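You operate a simulated robot arm through the tools that you are given. There is no shell and no other tool. Be economical: measure what you need, move in short steps, check, and stop when the job is done.

Carry out the task below with a simulated robot arm. There is one attempt and no reset: what you move stays moved.

TASK
Check disc three for pinholes and lay it in the matching tray.
Fine: lay it on the lit light box; red tray for pinholes, else green; switch the light off again.

It is judged by the outcome, as a careful person would: the job done as asked, and still so three seconds after it is handed in. It fails if anything else is knocked over, pushed out of place, dropped, spilled or broken.

THE ROBOT
A 7-joint arm with a two-finger parallel gripper, fixed in place. Base frame: the origin is at the foot of the arm, x ahead of it, y to its left, z up; the work surface is at about z = 0.84. Units: m, degrees, N and s.
With the tool pointing down near the work surface it reaches from about 0.42 to 0.9 m from the base axis. Its first joint turns from -115.0 to 115.0 degrees. Payload 3.91 kg.
Tool frame: the origin (TCP) lies between the finger pads and is the grasp point; the fingertips stand 0.03 m ahead of it; z points along the fingers, y is the line along which they close. Largest opening 0.11 m; finger width 0.02, thickness 0.01; the body of the gripper, 0.048 by 0.112 m, starts 0.055 m behind the TCP.
Orientation is that of the tool frame in the base frame, as [roll, pitch, yaw] about the fixed x, y, z axes, in that order (R = Rz(yaw) Ry(pitch) Rx(roll)). With the fingers straight down and closing along the base's y, the tool's x points along the base's -x, its y along +y and its z along -z.

THE INTERFACE
- The arm moves only by the tool drive_tool. Its argument "commands" is a list of rows, each a list of 3 entries, a list of its own where there are three numbers: the shift along the tool's x, y, z in units of 25 mm (1.0 is 25 mm), then the turn, a rotation vector about the tool's x, y, z in units of 8 degrees (1.0 is 8 degrees), then the finger opening in m, from 0 to 0.11. In form: [[[dx, dy, dz], [ax, ay, az], jaw], ...]. A call has 1 to 10 rows; each row shifts and turns the commanded pose from where the row before left it, along the tool's axes as they then stand. A call with a number of a shift or a turn outside -1 to 1 is refused whole. A row lasts 0.2 s, in which the tool goes at most 0.05 m and 8.6 degrees; a call with a longer step from one row to the next is refused whole, and so is a gripper value outside its range. A pose out of reach is approached as far as the arm can. The call stops where the force on the tool passes 90 N (or 10 N more than at its start, if that is more) or the arm is blocked; 0.2 s more then pass. The fingers move at their own pace (about 0.153 m/s each) and stop on an object; they squeeze with about 29 N. The grip force told is the motor's: it shows also when the fingers shut on nothing. Time passes only in rows, and 0.2 s behind the last, so rows that do not move let the fingers close. The reply holds the time, the measured pose of the TCP, the force on the tool along the base axes, the opening and the grip force, in the units named above and with some noise, and new pictures: "views" is both (left out), scene, wrist or none.
- Cameras (640 x 400 px; columns grow to the right, rows downward): "scene" is fixed at [0.2205, -0.5001, 1.6403]; the picture's right is [0.75, -0.66, 0.00], its down [-0.43, -0.49, -0.76] and it looks along [0.50, 0.57, -0.65] (base axes); focal length 344 px, centre (320, 200). "wrist" rides on the gripper at [0.072, 0.017, -0.103] in the tool frame; the picture's right is [-0.23, 0.97, 0.00], its down [-0.76, -0.18, -0.62] and it looks along [-0.61, -0.14, 0.78] (tool axes); focal length 222 px, centre (320, 200). There is no depth. A picture from a camera that has moved, and an enlarged one, comes with that camera's place and axes in the base frame and with its lens.
- lift_body(by): slides the trunk up (or, below 0, down) by that many m; the arm rides with it, the base frame stays. It gives what a move gives, with no picture.
- close_up(camera, box): a new picture of the part [left, top, right, bottom] of that camera's present view, enlarged. No time passes.
- job_done(): hands the job in; it is judged then, once.

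Go step by step. Nothing tells you positions but the pictures and the camera data: compare them with the known pose of the tool, close in by small moves and look again before you grip or let go. The budget is 120 turns and 170 pictures, counting those below and the enlarged ones. Unless the task says otherwise, let go and move clear before handing in, and close with one line.

The tools are called as name(argument=value, ...) on one line, values as JSON. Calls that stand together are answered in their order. drive_tool: Moves the arm, as the interface text tells. Its arguments: {"type":"object","properties":{"commands":{"type":"array"},"views":{"type":"string","enum":["both","scene","wrist","none"]}},"required":["commands"]} The other tools are called the same way: lift_body (by) slides the trunk up or down; close_up (camera, box) takes an enlarged picture of a part of a camera's view; job_done () hands the job in.

At the start:

```text
clock: 0.0
position: [0.5267, 0.1776, 1.2586]
tool_rot: [-179.9, 0.0, -179.9]
contact_force: [0.9, -0.2, -0.1]
grip_width: 0.11
grasp_force: 0.2
trunk travel left (down, up): [-0.85, 0.14]
```

scene: 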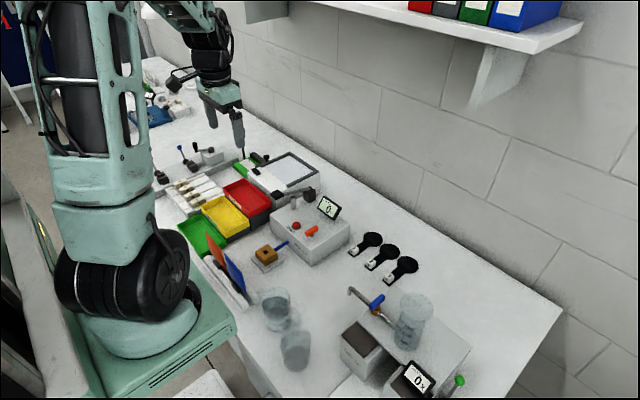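
wrist: 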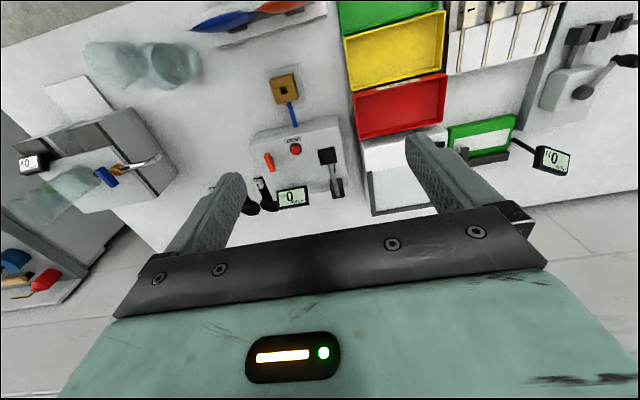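

I see trays (green, yellow, red), a light-box-like flat panel behind the red tray, black handled discs/paddles, and several instruments. I'll enlarge parts of the view first.

close_up(camera="scene", box=[220, 140, 340, 215])

close_up(camera="scene", box=[340, 220, 436, 280])

close_up(camera="scene", box=[140, 130, 300, 230])

close_up(camera="scene", box=[240, 180, 368, 260])

```text
5.33 times, centred on (280, 178) of scene
camera zoom: at [0.2205, -0.5001, 1.6403], right [0.75, -0.66, 0.0], down [-0.43, -0.49, -0.76], along [0.5, 0.57, -0.65], focal length 1836 px, centre (533, 320)
```

zoom: 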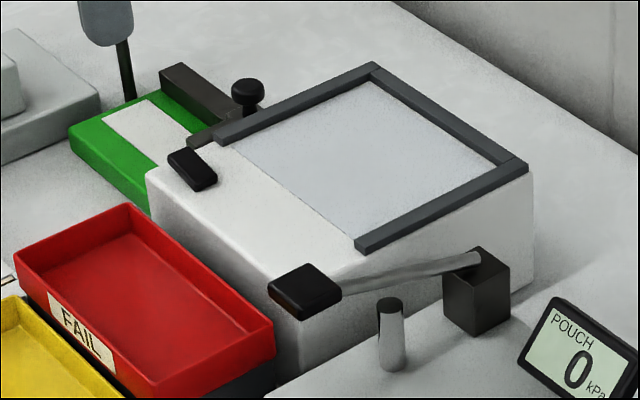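

```text
6.67 times, centred on (388, 250) of scene
camera zoom: at [0.2205, -0.5001, 1.6403], right [0.75, -0.66, 0.0], down [-0.43, -0.49, -0.76], along [0.5, 0.57, -0.65], focal length 2294 px, centre (-133, -133)
```

zoom: 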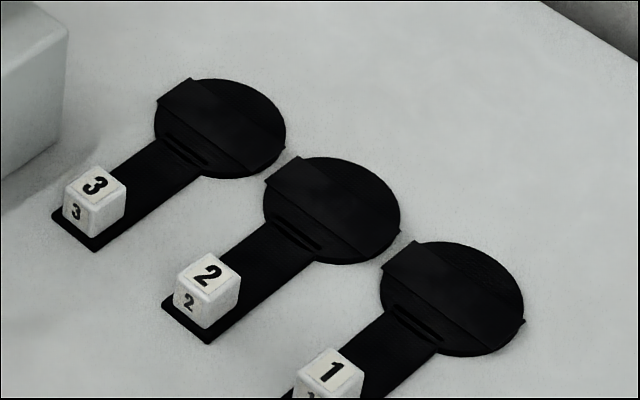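

```text
4.00 times, centred on (220, 180) of scene
camera zoom: at [0.2205, -0.5001, 1.6403], right [0.75, -0.66, 0.0], down [-0.43, -0.49, -0.76], along [0.5, 0.57, -0.65], focal length 1377 px, centre (720, 280)
```

zoom: 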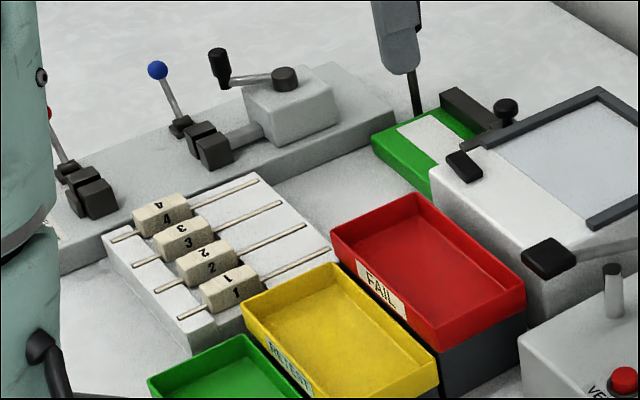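

```text
5.00 times, centred on (304, 220) of scene
camera zoom: at [0.2205, -0.5001, 1.6403], right [0.75, -0.66, 0.0], down [-0.43, -0.49, -0.76], along [0.5, 0.57, -0.65], focal length 1721 px, centre (400, 100)
```

zoom: 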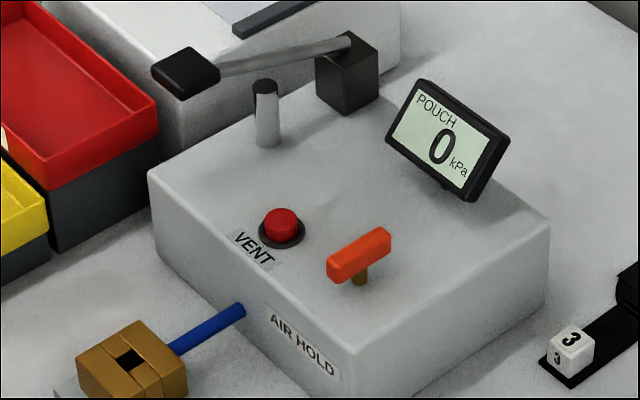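

I take disc 3's cube to be near (0.746, -0.056) and the light box near (0.82, 0.35). Next I want to find the light switch.

close_up(camera="wrist", box=[340, 90, 600, 230])

close_up(camera="wrist", box=[230, 60, 390, 220])

```text
2.46 times, centred on (470, 160) of wrist
camera zoom: at [0.4538, 0.1955, 1.3612], right [0.23, 0.97, 0.0], down [0.76, -0.18, 0.62], along [0.61, -0.14, -0.78], focal length 547 px, centre (-49, 298)
```

zoom: 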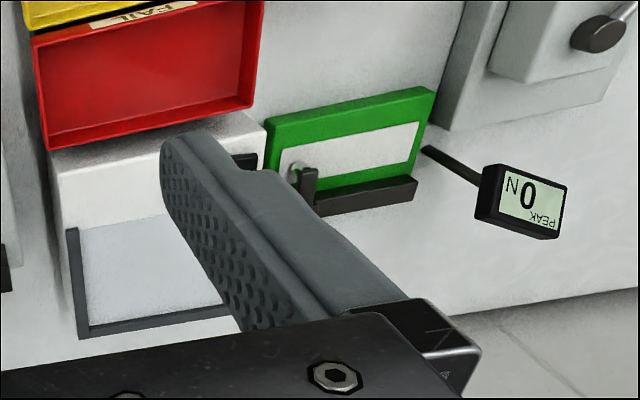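

```text
2.50 times, centred on (310, 140) of wrist
camera zoom: at [0.4538, 0.1955, 1.3612], right [0.23, 0.97, 0.0], down [0.76, -0.18, 0.62], along [0.61, -0.14, -0.78], focal length 555 px, centre (345, 350)
```

zoom: 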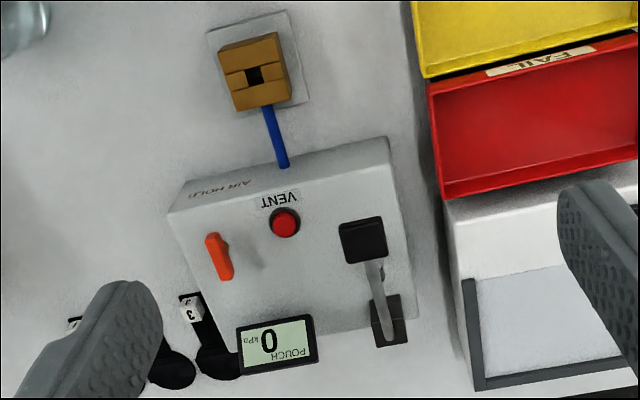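

The black rocker on the light box's front left corner looks like the switch. I move the wrist camera over the box for a clear view.

drive_tool(commands=[[[-0.1, 1, 0.4], [0, 0, 0], 0.11], [[-0.1, 1, 0.4], [0, 0, 0], 0.11], [[-0.1, 1, 0.4], [0, 0, 0], 0.11], [[-0.1, 1, 0.4], [0, 0, 0], 0.11], [[-0.1, 1, 0.4], [0, 0, 0], 0.11], [[-0.1, 1, 0.4], [0, 0, 0], 0.11], [[-0.1, 1, 0.4], [0, 0, 0], 0.11], [[-0.1, 1, 0.4], [0, 0, 0], 0.11], [[0, 0, 0], [0, 0, 0], 0.11]])

```text
clock: 2.0
position: [0.5458, 0.3762, 1.1786]
tool_rot: [-180.0, -0.1, 180.0]
contact_force: [0.0, 0.5, -0.5]
grip_width: 0.11
grasp_force: 0.1
trunk travel left (down, up): [-0.85, 0.14]
camera wrist: at [0.4739, 0.395, 1.282], right [0.23, 0.97, 0.0], down [0.76, -0.18, 0.62], along [0.61, -0.14, -0.78], focal length 222 px, centre (320, 200)
```

scene: 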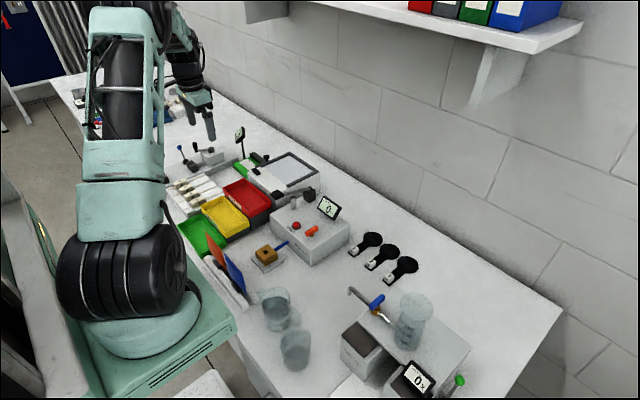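
wrist: 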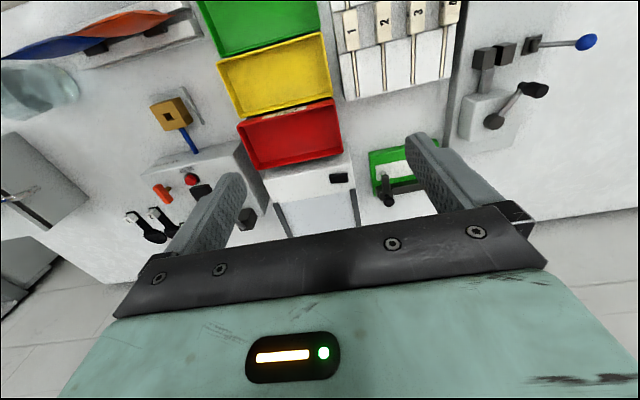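

close_up(camera="wrist", box=[230, 130, 430, 255])

close_up(camera="scene", box=[225, 120, 325, 210])

close_up(camera="scene", box=[170, 170, 280, 260])

```text
3.20 times, centred on (330, 192) of wrist
camera zoom: at [0.4739, 0.395, 1.282], right [0.23, 0.97, 0.0], down [0.76, -0.18, 0.62], along [0.61, -0.14, -0.78], focal length 711 px, centre (288, 224)
```

zoom: 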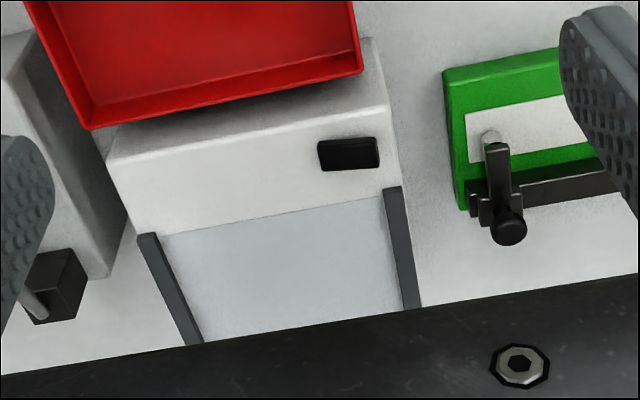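

```text
4.44 times, centred on (275, 165) of scene
camera zoom: at [0.2205, -0.5001, 1.6403], right [0.75, -0.66, 0.0], down [-0.43, -0.49, -0.76], along [0.5, 0.57, -0.65], focal length 1530 px, centre (520, 356)
```

zoom: 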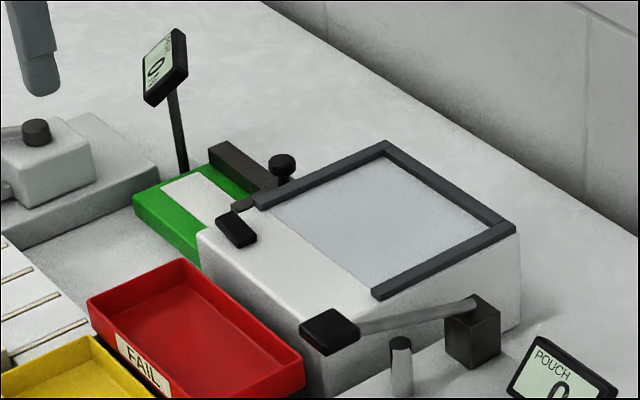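

```text
4.44 times, centred on (225, 215) of scene
camera zoom: at [0.2205, -0.5001, 1.6403], right [0.75, -0.66, 0.0], down [-0.43, -0.49, -0.76], along [0.5, 0.57, -0.65], focal length 1530 px, centre (742, 133)
```

zoom: 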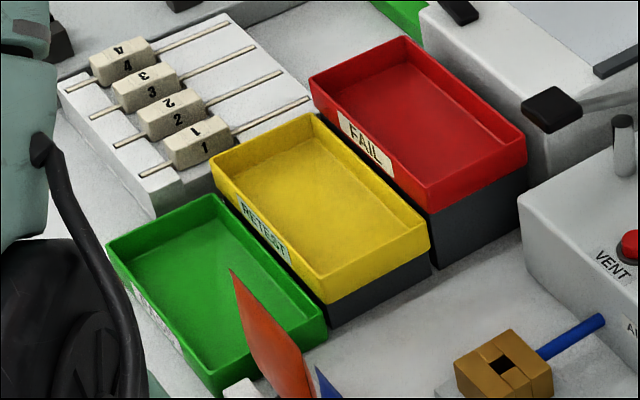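

The rocker triangulates to about (0.70, 0.379, 0.935), with the diffuser spanning x 0.74–0.855 and y 0.25–0.395. I move in for a closer look at the rocker.

drive_tool(commands=[[[-0.55, 0, 1], [0, 0, 0], 0.0], [[-0.55, 0, 1], [0, 0, 0], 0.0], [[-0.55, 0, 1], [0, 0, 0], 0.0], [[-0.55, 0, 1], [0, 0, 0], 0.0], [[0, 0, 0], [0, 0, 0], 0.0]], views="wrist")

close_up(camera="scene", box=[240, 160, 272, 180])

```text
clock: 3.2
position: [0.6039, 0.3794, 1.0795]
tool_rot: [180.0, -0.1, 180.0]
contact_force: [-0.4, 0.2, 0.6]
grip_width: 0.0
grasp_force: 29.5
trunk travel left (down, up): [-0.85, 0.14]
camera wrist: at [0.5308, 0.3963, 1.1816], right [0.23, 0.97, 0.0], down [0.76, -0.18, 0.62], along [0.61, -0.14, -0.78], focal length 222 px, centre (320, 200)
```

wrist: 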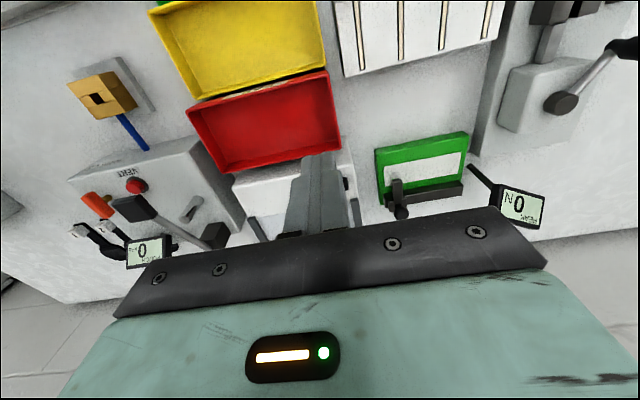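

```text
16.00 times, centred on (256, 170) of scene
camera zoom: at [0.2205, -0.5001, 1.6403], right [0.75, -0.66, 0.0], down [-0.43, -0.49, -0.76], along [0.5, 0.57, -0.65], focal length 5507 px, centre (1344, 680)
```

zoom: 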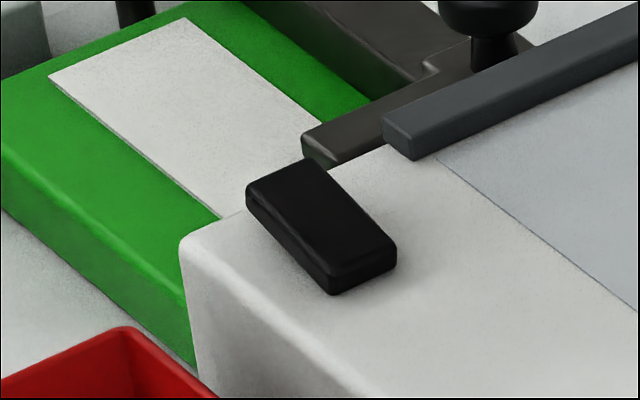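

The switch is a flat black rocker, long along y. I bring the closed fingertips just above its right (-y) half.

drive_tool(commands=[[[-0.93, -0.09, 0.3], [0, 0, 0], 0.0], [[-0.93, -0.09, 0.6], [0, 0, 0], 0.0], [[-0.93, -0.09, 0.9], [0, 0, 0], 0.0], [[-0.93, -0.09, 0.9], [0, 0, 0], 0.0], [[0, 0, 0.9], [0, 0, 0], 0.0], [[0, 0, 0], [0, 0, 0], 0.0]], views="none")

close_up(camera="scene", box=[232, 150, 280, 180])

close_up(camera="wrist", box=[240, 100, 420, 240])

```text
clock: 4.6
position: [0.6935, 0.3677, 0.99]
tool_rot: [180.0, 0.1, -179.9]
contact_force: [0.8, -0.5, 0.7]
grip_width: 0.0
grasp_force: 29.3
trunk travel left (down, up): [-0.85, 0.14]
```

```text
13.33 times, centred on (256, 165) of scene
camera zoom: at [0.2205, -0.5001, 1.6403], right [0.75, -0.66, 0.0], down [-0.43, -0.49, -0.76], along [0.5, 0.57, -0.65], focal length 4589 px, centre (1173, 667)
```

zoom: 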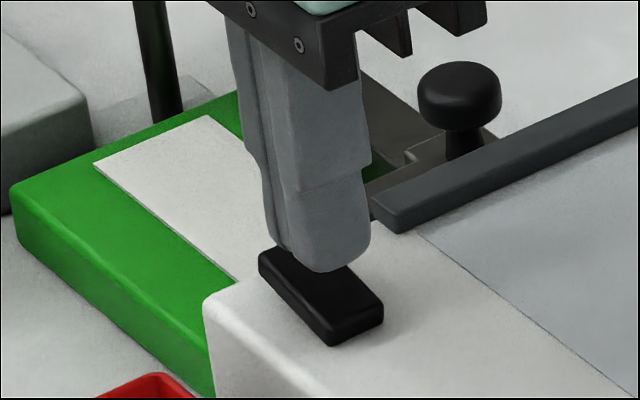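

```text
2.86 times, centred on (330, 170) of wrist
camera zoom: at [0.6211, 0.3851, 1.0926], right [0.23, 0.97, 0.0], down [0.76, -0.18, 0.62], along [0.61, -0.14, -0.78], focal length 635 px, centre (291, 286)
```

zoom: 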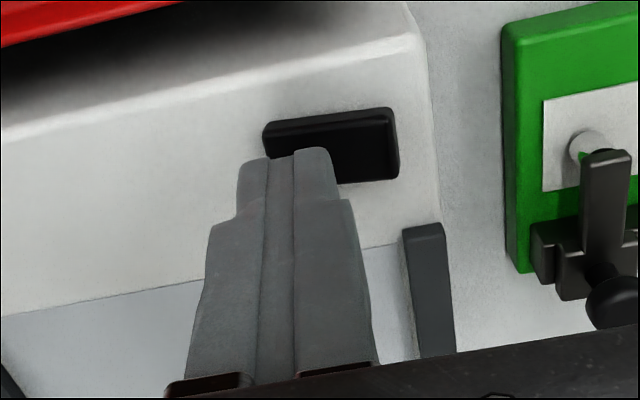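

Tips hover over the right half of the rocker, about 2 cm up. I press down gently.

drive_tool(commands=[[[0, 0, 0.4], [0, 0, 0], 0.0], [[0, 0, 0.3], [0, 0, 0], 0.0], [[0, 0, 0.2], [0, 0, 0], 0.0]], views="none")

close_up(camera="scene", box=[232, 140, 328, 200])

```text
clock: 5.4
position: [0.6944, 0.3698, 0.976]
tool_rot: [179.5, 0.4, -179.9]
contact_force: [-10.2, -9.8, 55.6]
grip_width: 0.0
grasp_force: 29.2
trunk travel left (down, up): [-0.85, 0.14]
```

```text
6.67 times, centred on (280, 170) of scene
camera zoom: at [0.2205, -0.5001, 1.6403], right [0.75, -0.66, 0.0], down [-0.43, -0.49, -0.76], along [0.5, 0.57, -0.65], focal length 2294 px, centre (587, 400)
```

zoom: 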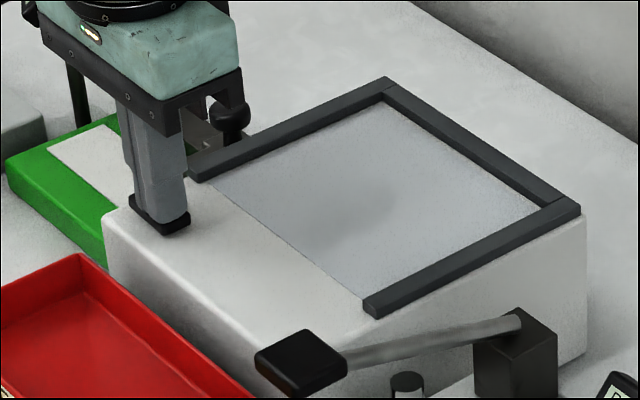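

Firm contact at tip z≈0.946 but no light yet. I release and look.

drive_tool(commands=[[[0, 0, -0.5], [0, 0, 0], 0.0], [[0, 0, -0.7], [0, 0, 0], 0.0], [[0, 0, 0], [0, 0, 0], 0.0]], views="none")

close_up(camera="scene", box=[232, 140, 328, 200])

close_up(camera="scene", box=[240, 160, 272, 180])

```text
clock: 6.2
position: [0.6933, 0.369, 0.9953]
tool_rot: [-179.9, -0.1, -180.0]
contact_force: [0.1, 0.3, 0.6]
grip_width: 0.0
grasp_force: 29.2
trunk travel left (down, up): [-0.85, 0.14]
```

```text
6.67 times, centred on (280, 170) of scene
camera zoom: at [0.2205, -0.5001, 1.6403], right [0.75, -0.66, 0.0], down [-0.43, -0.49, -0.76], along [0.5, 0.57, -0.65], focal length 2294 px, centre (587, 400)
```

zoom: 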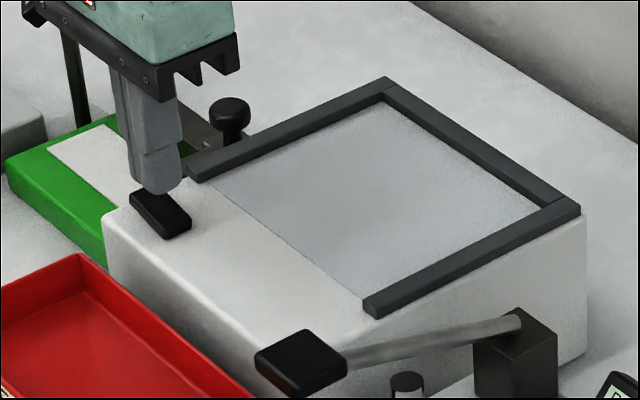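

```text
16.00 times, centred on (256, 170) of scene
camera zoom: at [0.2205, -0.5001, 1.6403], right [0.75, -0.66, 0.0], down [-0.43, -0.49, -0.76], along [0.5, 0.57, -0.65], focal length 5507 px, centre (1344, 680)
```

zoom: 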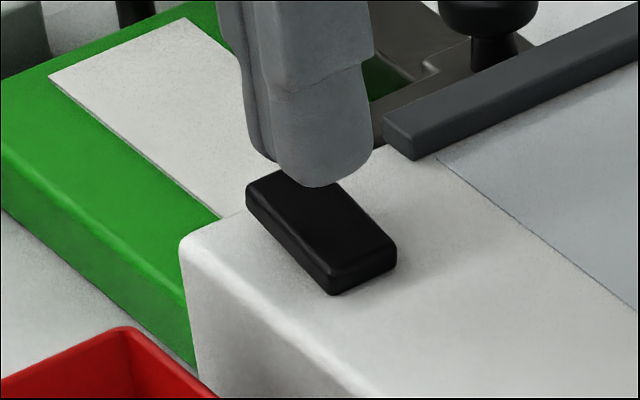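

No change on this side; I press the other (+y) end, near y = 0.39.

drive_tool(commands=[[[0, 0.85, 0], [0, 0, 0], 0.0], [[0, 0, 0.4], [0, 0, 0], 0.0], [[0, 0, 0.3], [0, 0, 0], 0.0], [[0, 0, 0.25], [0, 0, 0], 0.0]], views="none")

close_up(camera="scene", box=[232, 140, 328, 200])

```text
clock: 7.2
position: [0.6934, 0.3921, 0.9748]
tool_rot: [179.8, 0.2, -179.9]
contact_force: [-0.8, 5.9, 14.6]
grip_width: 0.0
grasp_force: 29.0
trunk travel left (down, up): [-0.85, 0.14]
```

```text
6.67 times, centred on (280, 170) of scene
camera zoom: at [0.2205, -0.5001, 1.6403], right [0.75, -0.66, 0.0], down [-0.43, -0.49, -0.76], along [0.5, 0.57, -0.65], focal length 2294 px, centre (587, 400)
```

zoom: 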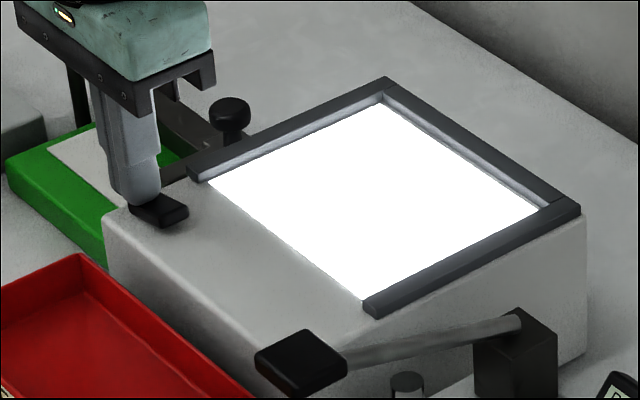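

The light is on (+y end = on, -y end = off). I rise and travel to disc 3 for a closer look.

drive_tool(commands=[[[0, 0, -1], [0, 0, 0], 0.0], [[0, 0, -1], [0, 0, 0], 0.0], [[0, 0, -1], [0, 0, 0], 0.0], [[0, 0, -1], [0, 0, 0], 0.0], [[0, 0, -1], [0, 0, 0], 0.0], [[0, 0, -1], [0, 0, 0], 0.0], [[0, 0, -1], [0, 0, 0], 0.0], [[0.3, -1, 0], [0, 0, 0], 0.0], [[0.3, -1, 0], [0, 0, 0], 0.0], [[0.3, -1, 0], [0, 0, 0], 0.0]], views="none")

drive_tool(commands=[[[0.2, -1, 0], [0, 0, 0], 0.06], [[0.2, -1, 0], [0, 0, 0], 0.06], [[0.2, -1, 0], [0, 0, 0], 0.06], [[0.2, -1, 0], [0, 0, 0], 0.06], [[0.2, -1, 0], [0, 0, 0], 0.06], [[0.2, -1, 0], [0, 0, 0], 0.06], [[0.2, -1, 0], [0, 0, 0], 0.06], [[0.2, -1, 0], [0, 0, 0], 0.06], [[0.2, -1, 0], [0, 0, 0], 0.06], [[0.2, -1, 0], [0, 0, 0], 0.06]], views="none")

drive_tool(commands=[[[0, -1, 0], [0, 0, 0], 0.06], [[0, -1, 0], [0, 0, 0], 0.06], [[0, -1, 0], [0, 0, 0], 0.06], [[0, -1, 0], [0, 0, 0], 0.06], [[0, -0.9, 0], [0, 0, 0], 0.06], [[0, 0, 0], [0, 0, 0], 0.06]])

```text
clock: 9.4
position: [0.6717, 0.3148, 1.1481]
tool_rot: [-180.0, 0.0, -179.8]
contact_force: [-0.5, -0.3, -0.2]
grip_width: 0.0001
grasp_force: 28.9
trunk travel left (down, up): [-0.85, 0.14]
```

```text
clock: 11.6
position: [0.6209, 0.0667, 1.1474]
tool_rot: [180.0, 0.0, -179.9]
contact_force: [0.0, -0.2, 0.6]
grip_width: 0.0601
grasp_force: 0.1
trunk travel left (down, up): [-0.85, 0.14]
```

```text
clock: 13.0
position: [0.6239, -0.0598, 1.1475]
tool_rot: [-180.0, 0.0, -179.9]
contact_force: [0.2, 0.3, -0.2]
grip_width: 0.0602
grasp_force: 0.0
trunk travel left (down, up): [-0.85, 0.14]
camera wrist: at [0.551, -0.0411, 1.2494], right [0.23, 0.97, 0.0], down [0.76, -0.18, 0.62], along [0.61, -0.14, -0.78], focal length 222 px, centre (320, 200)
```

scene: 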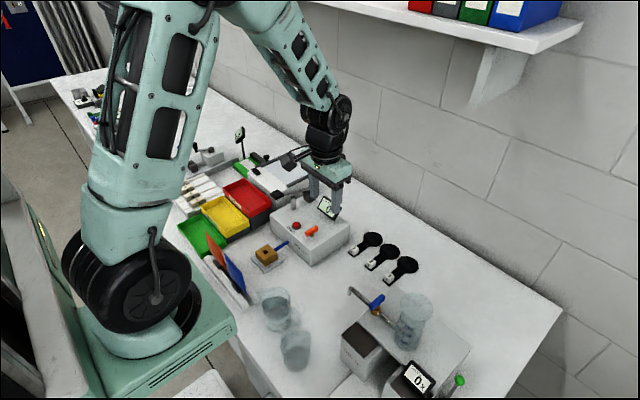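
wrist: 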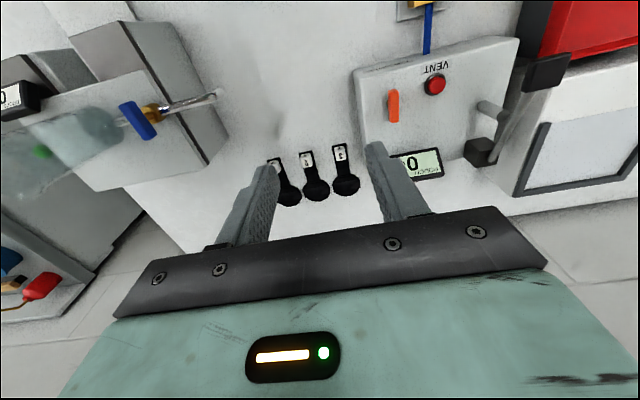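

The diffuser looks dull in this view; I check whether the light is still on, and enlarge the discs.

close_up(camera="scene", box=[232, 140, 328, 200])

close_up(camera="wrist", box=[260, 130, 380, 215])

```text
6.67 times, centred on (280, 170) of scene
camera zoom: at [0.2205, -0.5001, 1.6403], right [0.75, -0.66, 0.0], down [-0.43, -0.49, -0.76], along [0.5, 0.57, -0.65], focal length 2294 px, centre (587, 400)
```

zoom: 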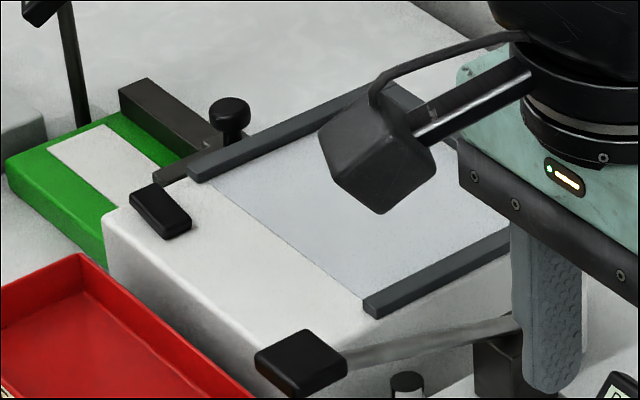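

```text
4.71 times, centred on (320, 172) of wrist
camera zoom: at [0.551, -0.0411, 1.2494], right [0.23, 0.97, 0.0], down [0.76, -0.18, 0.62], along [0.61, -0.14, -0.78], focal length 1045 px, centre (320, 329)
```

zoom: 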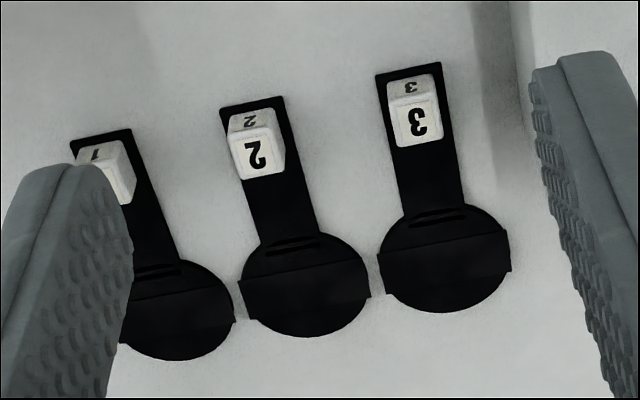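

The light went off again on release, so either the rocker wasn't pushed through hard enough or it springs back. I'll settle that once the disc is on the box. Now I lower over cube 3 near (0.75, -0.051).

drive_tool(commands=[[[-0.63, 0.04, 0.8], [0, 0, 0], 0.05], [[-0.63, 0.04, 0.8], [0, 0, 0], 0.05], [[-0.63, 0.04, 0.8], [0, 0, 0], 0.05], [[-0.63, 0.04, 0.8], [0, 0, 0], 0.05], [[-0.63, 0.04, 0.8], [0, 0, 0], 0.05], [[-0.63, 0.05, 0.8], [0, 0, 0], 0.05], [[-0.63, 0.05, 0.8], [0, 0, 0], 0.05], [[-0.63, 0.05, 0.8], [0, 0, 0], 0.05], [[0, 0, 0.9], [0, 0, 0], 0.05], [[0, 0, 0], [0, 0, 0], 0.05]], views="wrist")

close_up(camera="scene", box=[316, 200, 412, 260])

close_up(camera="wrist", box=[240, 100, 400, 200])

```text
clock: 15.2
position: [0.7478, -0.0494, 0.9651]
tool_rot: [-180.0, 0.0, -180.0]
contact_force: [0.1, 0.4, 0.7]
grip_width: 0.0501
grasp_force: 0.1
trunk travel left (down, up): [-0.85, 0.14]
camera wrist: at [0.6757, -0.0317, 1.0672], right [0.23, 0.97, 0.0], down [0.76, -0.18, 0.62], along [0.61, -0.14, -0.78], focal length 222 px, centre (320, 200)
```

wrist: 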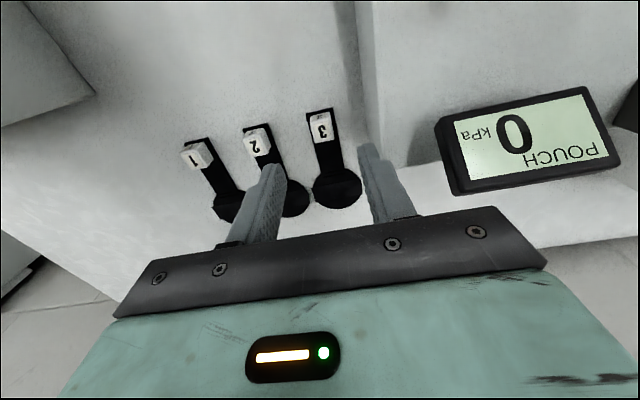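

```text
6.67 times, centred on (364, 230) of scene
camera zoom: at [0.2205, -0.5001, 1.6403], right [0.75, -0.66, 0.0], down [-0.43, -0.49, -0.76], along [0.5, 0.57, -0.65], focal length 2294 px, centre (27, 0)
```

zoom: 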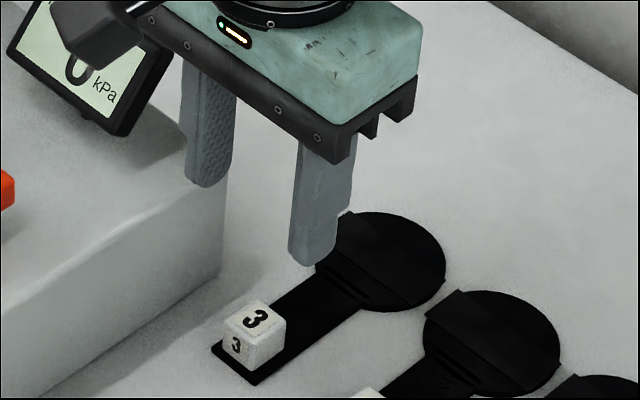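

```text
4.00 times, centred on (320, 150) of wrist
camera zoom: at [0.6757, -0.0317, 1.0672], right [0.23, 0.97, 0.0], down [0.76, -0.18, 0.62], along [0.61, -0.14, -0.78], focal length 888 px, centre (320, 400)
```

zoom: 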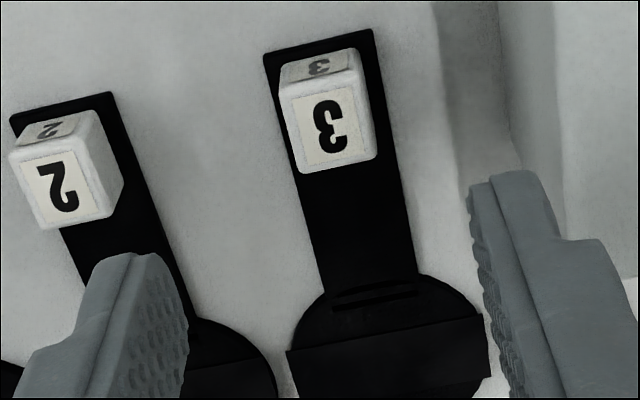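

The fingers straddle the cube well. I lower to just above the handle plate.

drive_tool(commands=[[[-0.1, 0, 0.8], [0, 0, 0], 0.05], [[0, 0, 0.8], [0, 0, 0], 0.05], [[0, 0, 0.8], [0, 0, 0], 0.05], [[0, 0, 0.7], [0, 0, 0], 0.05], [[0, 0, 0], [0, 0, 0], 0.05]], views="none")

close_up(camera="scene", box=[328, 220, 392, 260])

close_up(camera="wrist", box=[240, 80, 400, 200])

```text
clock: 16.4
position: [0.7497, -0.0493, 0.8866]
tool_rot: [-180.0, 0.0, -179.8]
contact_force: [-0.4, -0.4, 0.8]
grip_width: 0.05
grasp_force: 0.1
trunk travel left (down, up): [-0.85, 0.14]
```

```text
10.00 times, centred on (360, 240) of scene
camera zoom: at [0.2205, -0.5001, 1.6403], right [0.75, -0.66, 0.0], down [-0.43, -0.49, -0.76], along [0.5, 0.57, -0.65], focal length 3442 px, centre (-80, -200)
```

zoom: 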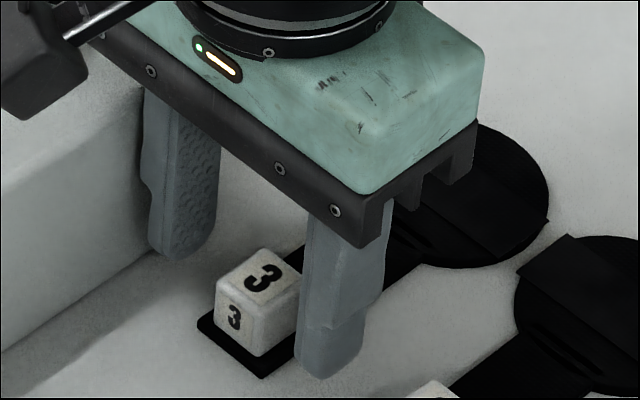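

```text
3.33 times, centred on (320, 140) of wrist
camera zoom: at [0.6773, -0.0311, 0.9893], right [0.23, 0.97, 0.0], down [0.76, -0.18, 0.62], along [0.61, -0.14, -0.78], focal length 740 px, centre (320, 400)
```

zoom: 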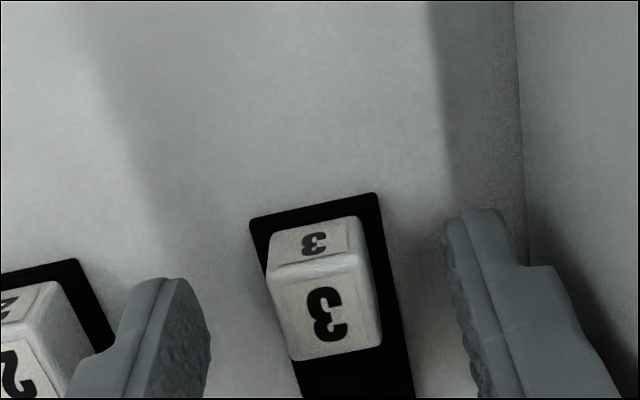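

Aligned within a few millimetres. I lower 5 mm and close on the cube.

drive_tool(commands=[[[0, -0.08, 0.22], [0, 0, 0], 0.05], [[0, 0, 0], [0, 0, 0], 0.035], [[0, 0, 0], [0, 0, 0], 0.0], [[0, 0, 0], [0, 0, 0], 0.0], [[0, 0, 0], [0, 0, 0], 0.0]], views="none")

close_up(camera="scene", box=[328, 220, 392, 260])

```text
clock: 17.6
position: [0.7501, -0.0501, 0.882]
tool_rot: [180.0, 0.1, -180.0]
contact_force: [0.5, -0.4, -0.8]
grip_width: 0.0186
grasp_force: 28.5
trunk travel left (down, up): [-0.85, 0.14]
```

```text
10.00 times, centred on (360, 240) of scene
camera zoom: at [0.2205, -0.5001, 1.6403], right [0.75, -0.66, 0.0], down [-0.43, -0.49, -0.76], along [0.5, 0.57, -0.65], focal length 3442 px, centre (-80, -200)
```

zoom: 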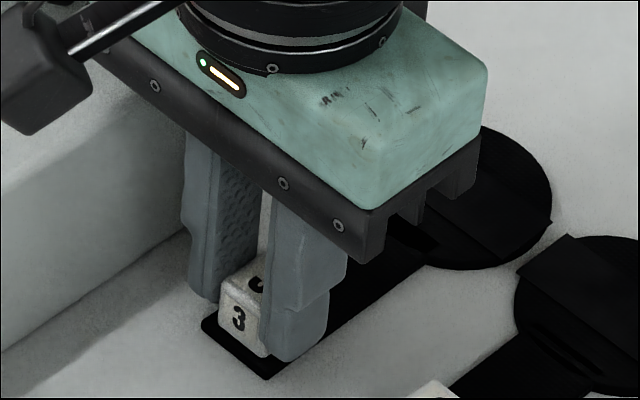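

The cube is gripped (18.6 mm). I lift straight up.

drive_tool(commands=[[[0, 0, -0.4], [0, 0, 0], 0.0], [[0, 0, -0.6], [0, 0, 0], 0.0], [[0, 0, -1], [0, 0, 0], 0.0], [[0, 0, -1], [0, 0, 0], 0.0], [[0, 0, -1], [0, 0, 0], 0.0], [[0, 0, -1], [0, 0, 0], 0.0], [[0, 0, -1], [0, 0, 0], 0.0], [[0, 0, -1], [0, 0, 0], 0.0], [[0, 0, -1], [0, 0, 0], 0.0], [[0, 0, -1], [0, 0, 0], 0.0]], views="both")

close_up(camera="scene", box=[320, 130, 416, 210])

```text
clock: 19.8
position: [0.7495, -0.051, 1.1067]
tool_rot: [179.9, -0.1, -180.0]
contact_force: [-0.5, -0.7, -0.7]
grip_width: 0.0187
grasp_force: 29.0
trunk travel left (down, up): [-0.85, 0.14]
camera wrist: at [0.6778, -0.0332, 1.2096], right [0.23, 0.97, 0.0], down [0.76, -0.18, 0.62], along [0.61, -0.14, -0.78], focal length 222 px, centre (320, 200)
```

scene: 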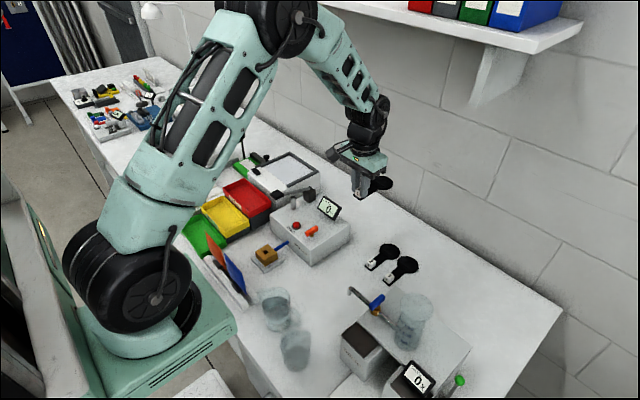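
wrist: 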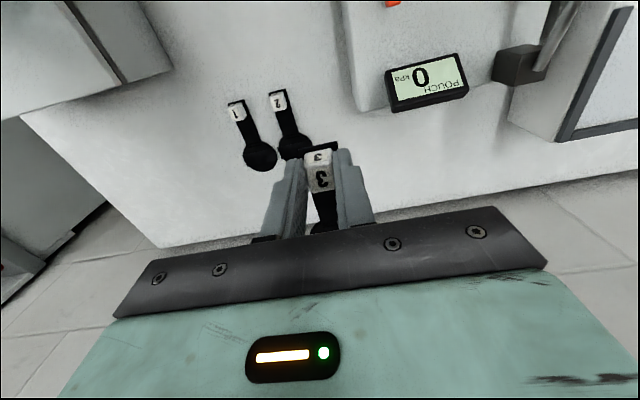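

```text
5.00 times, centred on (368, 170) of scene
camera zoom: at [0.2205, -0.5001, 1.6403], right [0.75, -0.66, 0.0], down [-0.43, -0.49, -0.76], along [0.5, 0.57, -0.65], focal length 1721 px, centre (80, 350)
```

zoom: 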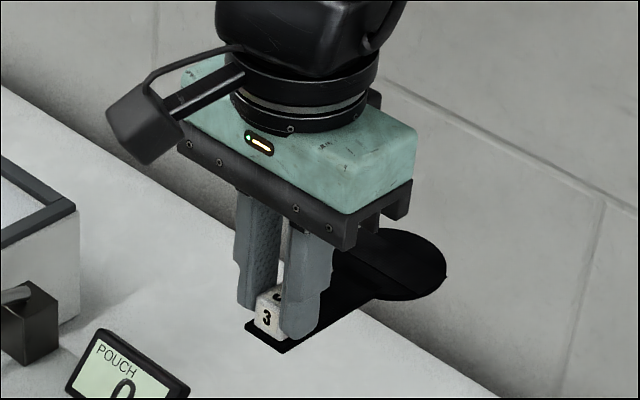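

The disc is held level. I carry it over to the light box, aiming at TCP (0.71, 0.318).

drive_tool(commands=[[[0.1, 1, 0], [0, 0, 0], 0.0], [[0.1, 1, 0], [0, 0, 0], 0.0], [[0.1, 1, 0], [0, 0, 0], 0.0], [[0.1, 1, 0], [0, 0, 0], 0.0], [[0.1, 1, 0], [0, 0, 0], 0.0], [[0.1, 1, 0], [0, 0, 0], 0.0], [[0.1, 1, 0], [0, 0, 0], 0.0], [[0.1, 1, 0], [0, 0, 0], 0.0], [[0.1, 1, 0], [0, 0, 0], 0.0], [[0.1, 1, 0], [0, 0, 0], 0.0]], views="none")

drive_tool(commands=[[[0.1, 1, 0], [0, 0, 0], 0.0], [[0.1, 1, 0], [0, 0, 0], 0.0], [[0.1, 1, 0], [0, 0, 0], 0.0], [[0.1, 1, 0], [0, 0, 0], 0.0], [[0.1, 0.75, 0], [0, 0, 0], 0.0], [[0, 0, 0.8], [0, 0, 0], 0.0], [[0, 0, 0.8], [0, 0, 0], 0.0], [[0, 0, 0], [0, 0, 0], 0.0]])

close_up(camera="scene", box=[232, 120, 328, 200])

```text
clock: 22.0
position: [0.7256, 0.1992, 1.1059]
tool_rot: [-180.0, 0.0, 180.0]
contact_force: [-0.8, 0.0, -0.2]
grip_width: 0.0189
grasp_force: 28.6
trunk travel left (down, up): [-0.85, 0.14]
```

```text
clock: 23.8
position: [0.714, 0.3187, 1.0677]
tool_rot: [-179.9, 0.0, -179.8]
contact_force: [0.1, 0.2, -0.1]
grip_width: 0.0187
grasp_force: 28.7
trunk travel left (down, up): [-0.85, 0.14]
camera wrist: at [0.6408, 0.3363, 1.1697], right [0.23, 0.97, 0.0], down [0.76, -0.18, 0.62], along [0.61, -0.14, -0.78], focal length 222 px, centre (320, 200)
```

scene: 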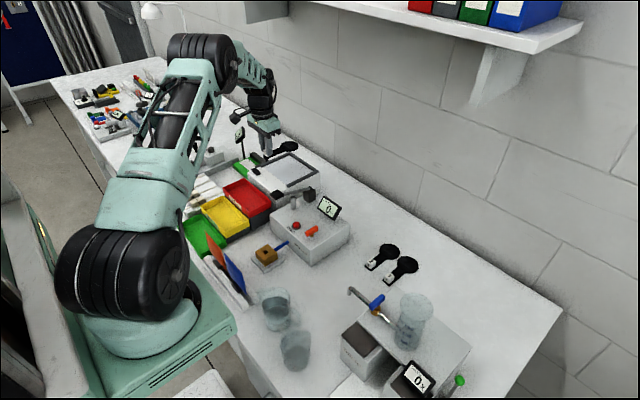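
wrist: 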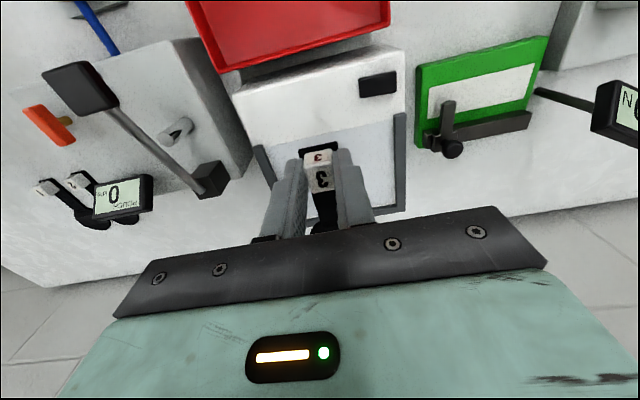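

```text
5.00 times, centred on (280, 160) of scene
camera zoom: at [0.2205, -0.5001, 1.6403], right [0.75, -0.66, 0.0], down [-0.43, -0.49, -0.76], along [0.5, 0.57, -0.65], focal length 1721 px, centre (520, 400)
```

zoom: 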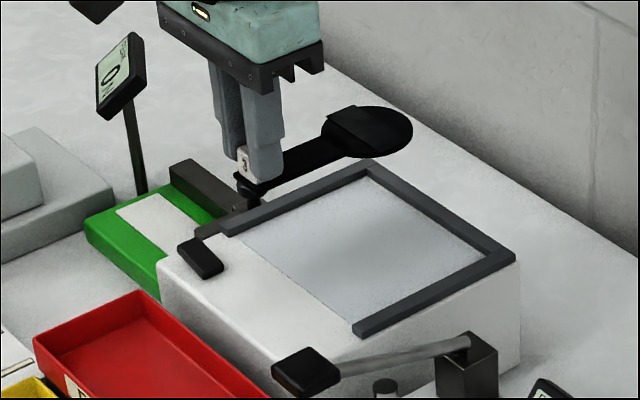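

Positioned over the box. I lower to about 2–3 cm above the diffuser and check clearances.

drive_tool(commands=[[[0.1, 0, 0.6], [0, 0, 0], 0.0], [[0, 0, 0.6], [0, 0, 0], 0.0], [[0, 0, 0.6], [0, 0, 0], 0.0], [[0, 0, 0.6], [0, 0, 0], 0.0], [[0, 0, 0], [0, 0, 0], 0.0]], views="none")

close_up(camera="scene", box=[248, 140, 328, 200])

close_up(camera="wrist", box=[220, 60, 460, 240])

```text
clock: 25.0
position: [0.7102, 0.318, 1.007]
tool_rot: [-180.0, 0.0, -180.0]
contact_force: [0.4, 0.6, 0.2]
grip_width: 0.0187
grasp_force: 28.8
trunk travel left (down, up): [-0.85, 0.14]
```

```text
6.67 times, centred on (288, 170) of scene
camera zoom: at [0.2205, -0.5001, 1.6403], right [0.75, -0.66, 0.0], down [-0.43, -0.49, -0.76], along [0.5, 0.57, -0.65], focal length 2294 px, centre (533, 400)
```

zoom: 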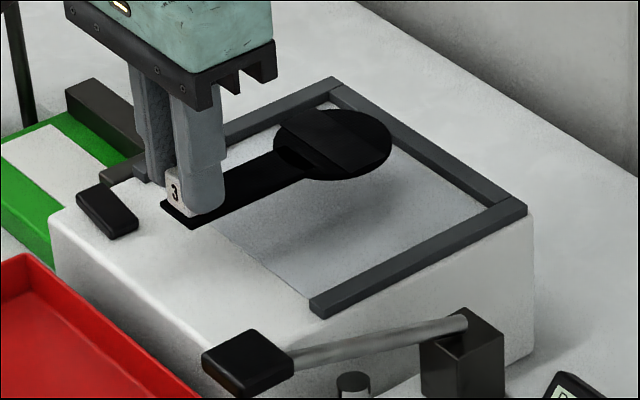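

```text
2.22 times, centred on (340, 150) of wrist
camera zoom: at [0.6382, 0.336, 1.1093], right [0.23, 0.97, 0.0], down [0.76, -0.18, 0.62], along [0.61, -0.14, -0.78], focal length 494 px, centre (276, 311)
```

zoom: 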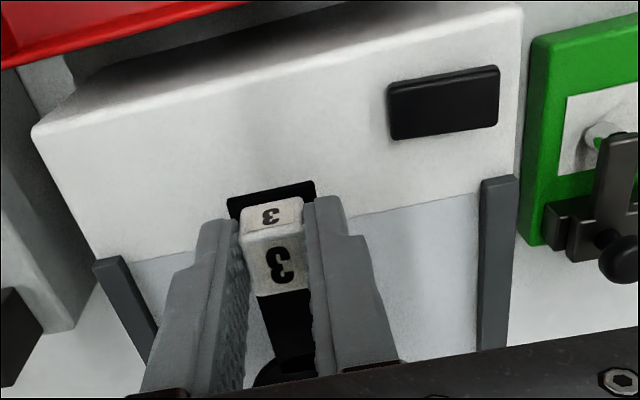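

Clear of the frame and the rocker. I lower gently until contact.

drive_tool(commands=[[[0, 0, 0.3], [0, 0, 0], 0.0], [[0, 0, 0.3], [0, 0, 0], 0.0], [[0, 0, 0.3], [0, 0, 0], 0.0], [[0, 0, 0.2], [0, 0, 0], 0.0], [[0, 0, 0.1], [0, 0, 0], 0.0]], views="none")

close_up(camera="scene", box=[248, 140, 328, 200])

```text
clock: 26.2
position: [0.7105, 0.3169, 0.9765]
tool_rot: [180.0, 0.0, -180.0]
contact_force: [-0.1, -0.3, 0.5]
grip_width: 0.0187
grasp_force: 29.3
trunk travel left (down, up): [-0.85, 0.14]
```

```text
6.67 times, centred on (288, 170) of scene
camera zoom: at [0.2205, -0.5001, 1.6403], right [0.75, -0.66, 0.0], down [-0.43, -0.49, -0.76], along [0.5, 0.57, -0.65], focal length 2294 px, centre (533, 400)
```

zoom: 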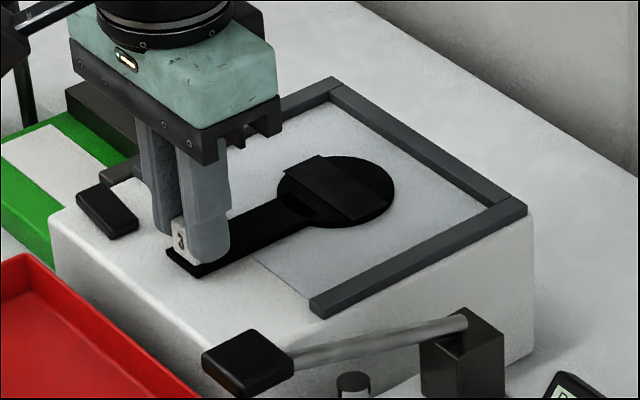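

drive_tool(commands=[[[0, 0, 0.08], [0, 0, 0], 0.0], [[0, 0, 0.08], [0, 0, 0], 0.0]], views="none")

drive_tool(commands=[[[0, 0, 0.08], [0, 0, 0], 0.0]], views="none")

close_up(camera="scene", box=[248, 140, 328, 200])

```text
clock: 26.8
position: [0.7109, 0.3176, 0.9756]
tool_rot: [179.7, 0.2, -179.9]
contact_force: [-3.4, -1.4, 18.1]
grip_width: 0.0187
grasp_force: 28.8
trunk travel left (down, up): [-0.85, 0.14]
```

```text
clock: 27.2
position: [0.7104, 0.3186, 0.9732]
tool_rot: [179.7, 0.2, 180.0]
contact_force: [-0.8, -1.7, 28.2]
grip_width: 0.0187
grasp_force: 28.8
trunk travel left (down, up): [-0.85, 0.14]
```

```text
6.67 times, centred on (288, 170) of scene
camera zoom: at [0.2205, -0.5001, 1.6403], right [0.75, -0.66, 0.0], down [-0.43, -0.49, -0.76], along [0.5, 0.57, -0.65], focal length 2294 px, centre (533, 400)
```

zoom: 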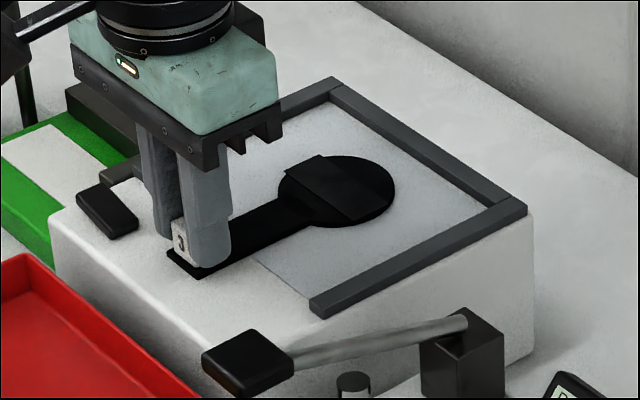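

The disc rests on the box. I ease off, open, and rise clear.

drive_tool(commands=[[[0, 0, -0.1], [0, 0, 0], 0.0], [[0, 0, 0], [0, 0, 0], 0.045], [[0, 0, 0], [0, 0, 0], 0.045], [[0, 0, -0.5], [0, 0, 0], 0.045], [[0, 0, -1], [0, 0, 0], 0.045], [[0, 0, -1], [0, 0, 0], 0.045], [[0, 0, 0], [0, 0, 0], 0.0], [[0, 0, 0], [0, 0, 0], 0.0]], views="none")

close_up(camera="scene", box=[248, 140, 328, 200])

```text
clock: 29.0
position: [0.711, 0.3179, 1.0362]
tool_rot: [179.9, -0.1, -179.9]
contact_force: [0.0, 0.7, 0.3]
grip_width: 0.0002
grasp_force: 29.0
trunk travel left (down, up): [-0.85, 0.14]
```

```text
6.67 times, centred on (288, 170) of scene
camera zoom: at [0.2205, -0.5001, 1.6403], right [0.75, -0.66, 0.0], down [-0.43, -0.49, -0.76], along [0.5, 0.57, -0.65], focal length 2294 px, centre (533, 400)
```

zoom: 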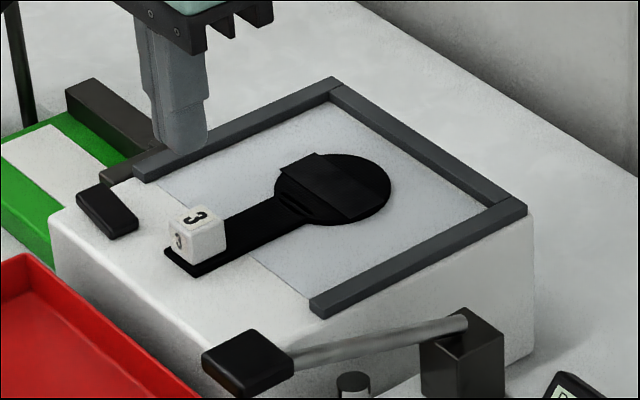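

Disc 3 lies on the diffuser. Now I press the rocker's +y end again, this time harder.

drive_tool(commands=[[[0.23, 1, 0], [0, 0, 0], 0.0], [[0.23, 1, 0], [0, 0, 0], 0.0], [[0.23, 1, 0], [0, 0, 0], 0.0], [[0, 0, 0.9], [0, 0, 0], 0.0], [[0, 0, 0.9], [0, 0, 0], 0.0], [[0, 0, 0.6], [0, 0, 0], 0.0], [[0, 0, 0.2], [0, 0, 0], 0.0], [[0, 0, 0.15], [0, 0, 0], 0.0]], views="none")

close_up(camera="scene", box=[248, 140, 328, 200])

```text
clock: 30.8
position: [0.6923, 0.3958, 0.9735]
tool_rot: [179.6, 0.3, -180.0]
contact_force: [-9.8, 0.1, 44.7]
grip_width: 0.0
grasp_force: 28.9
trunk travel left (down, up): [-0.85, 0.14]
```

```text
6.67 times, centred on (288, 170) of scene
camera zoom: at [0.2205, -0.5001, 1.6403], right [0.75, -0.66, 0.0], down [-0.43, -0.49, -0.76], along [0.5, 0.57, -0.65], focal length 2294 px, centre (533, 400)
```

zoom: 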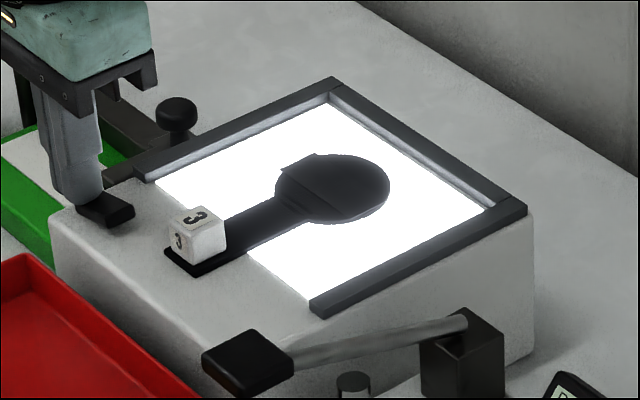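

Lit. While it's lit I take an enlarged picture of the disc head.

close_up(camera="scene", box=[286, 160, 310, 175])

drive_tool(commands=[[[0, 0, -0.5], [0, 0, 0], 0.0], [[0, 0, -0.5], [0, 0, 0], 0.0]], views="none")

close_up(camera="scene", box=[248, 140, 328, 200])

```text
16.00 times, centred on (298, 168) of scene
camera zoom: at [0.2205, -0.5001, 1.6403], right [0.75, -0.66, 0.0], down [-0.43, -0.49, -0.76], along [0.5, 0.57, -0.65], focal length 5507 px, centre (672, 720)
```

zoom: 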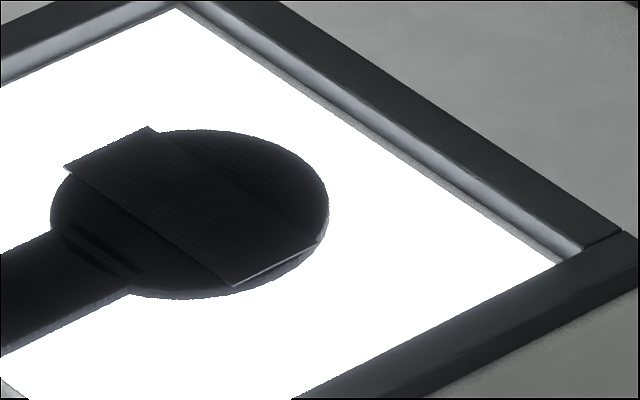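

```text
clock: 31.4
position: [0.6933, 0.3902, 0.9883]
tool_rot: [-179.8, -0.1, -179.9]
contact_force: [0.2, -0.4, -0.3]
grip_width: 0.0
grasp_force: 28.9
trunk travel left (down, up): [-0.85, 0.14]
```

```text
6.67 times, centred on (288, 170) of scene
camera zoom: at [0.2205, -0.5001, 1.6403], right [0.75, -0.66, 0.0], down [-0.43, -0.49, -0.76], along [0.5, 0.57, -0.65], focal length 2294 px, centre (533, 400)
```

zoom: 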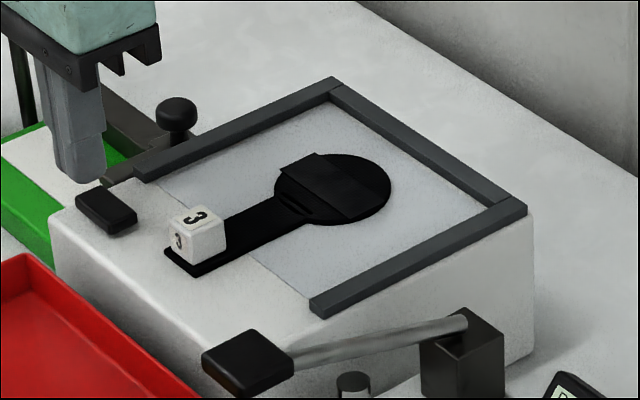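

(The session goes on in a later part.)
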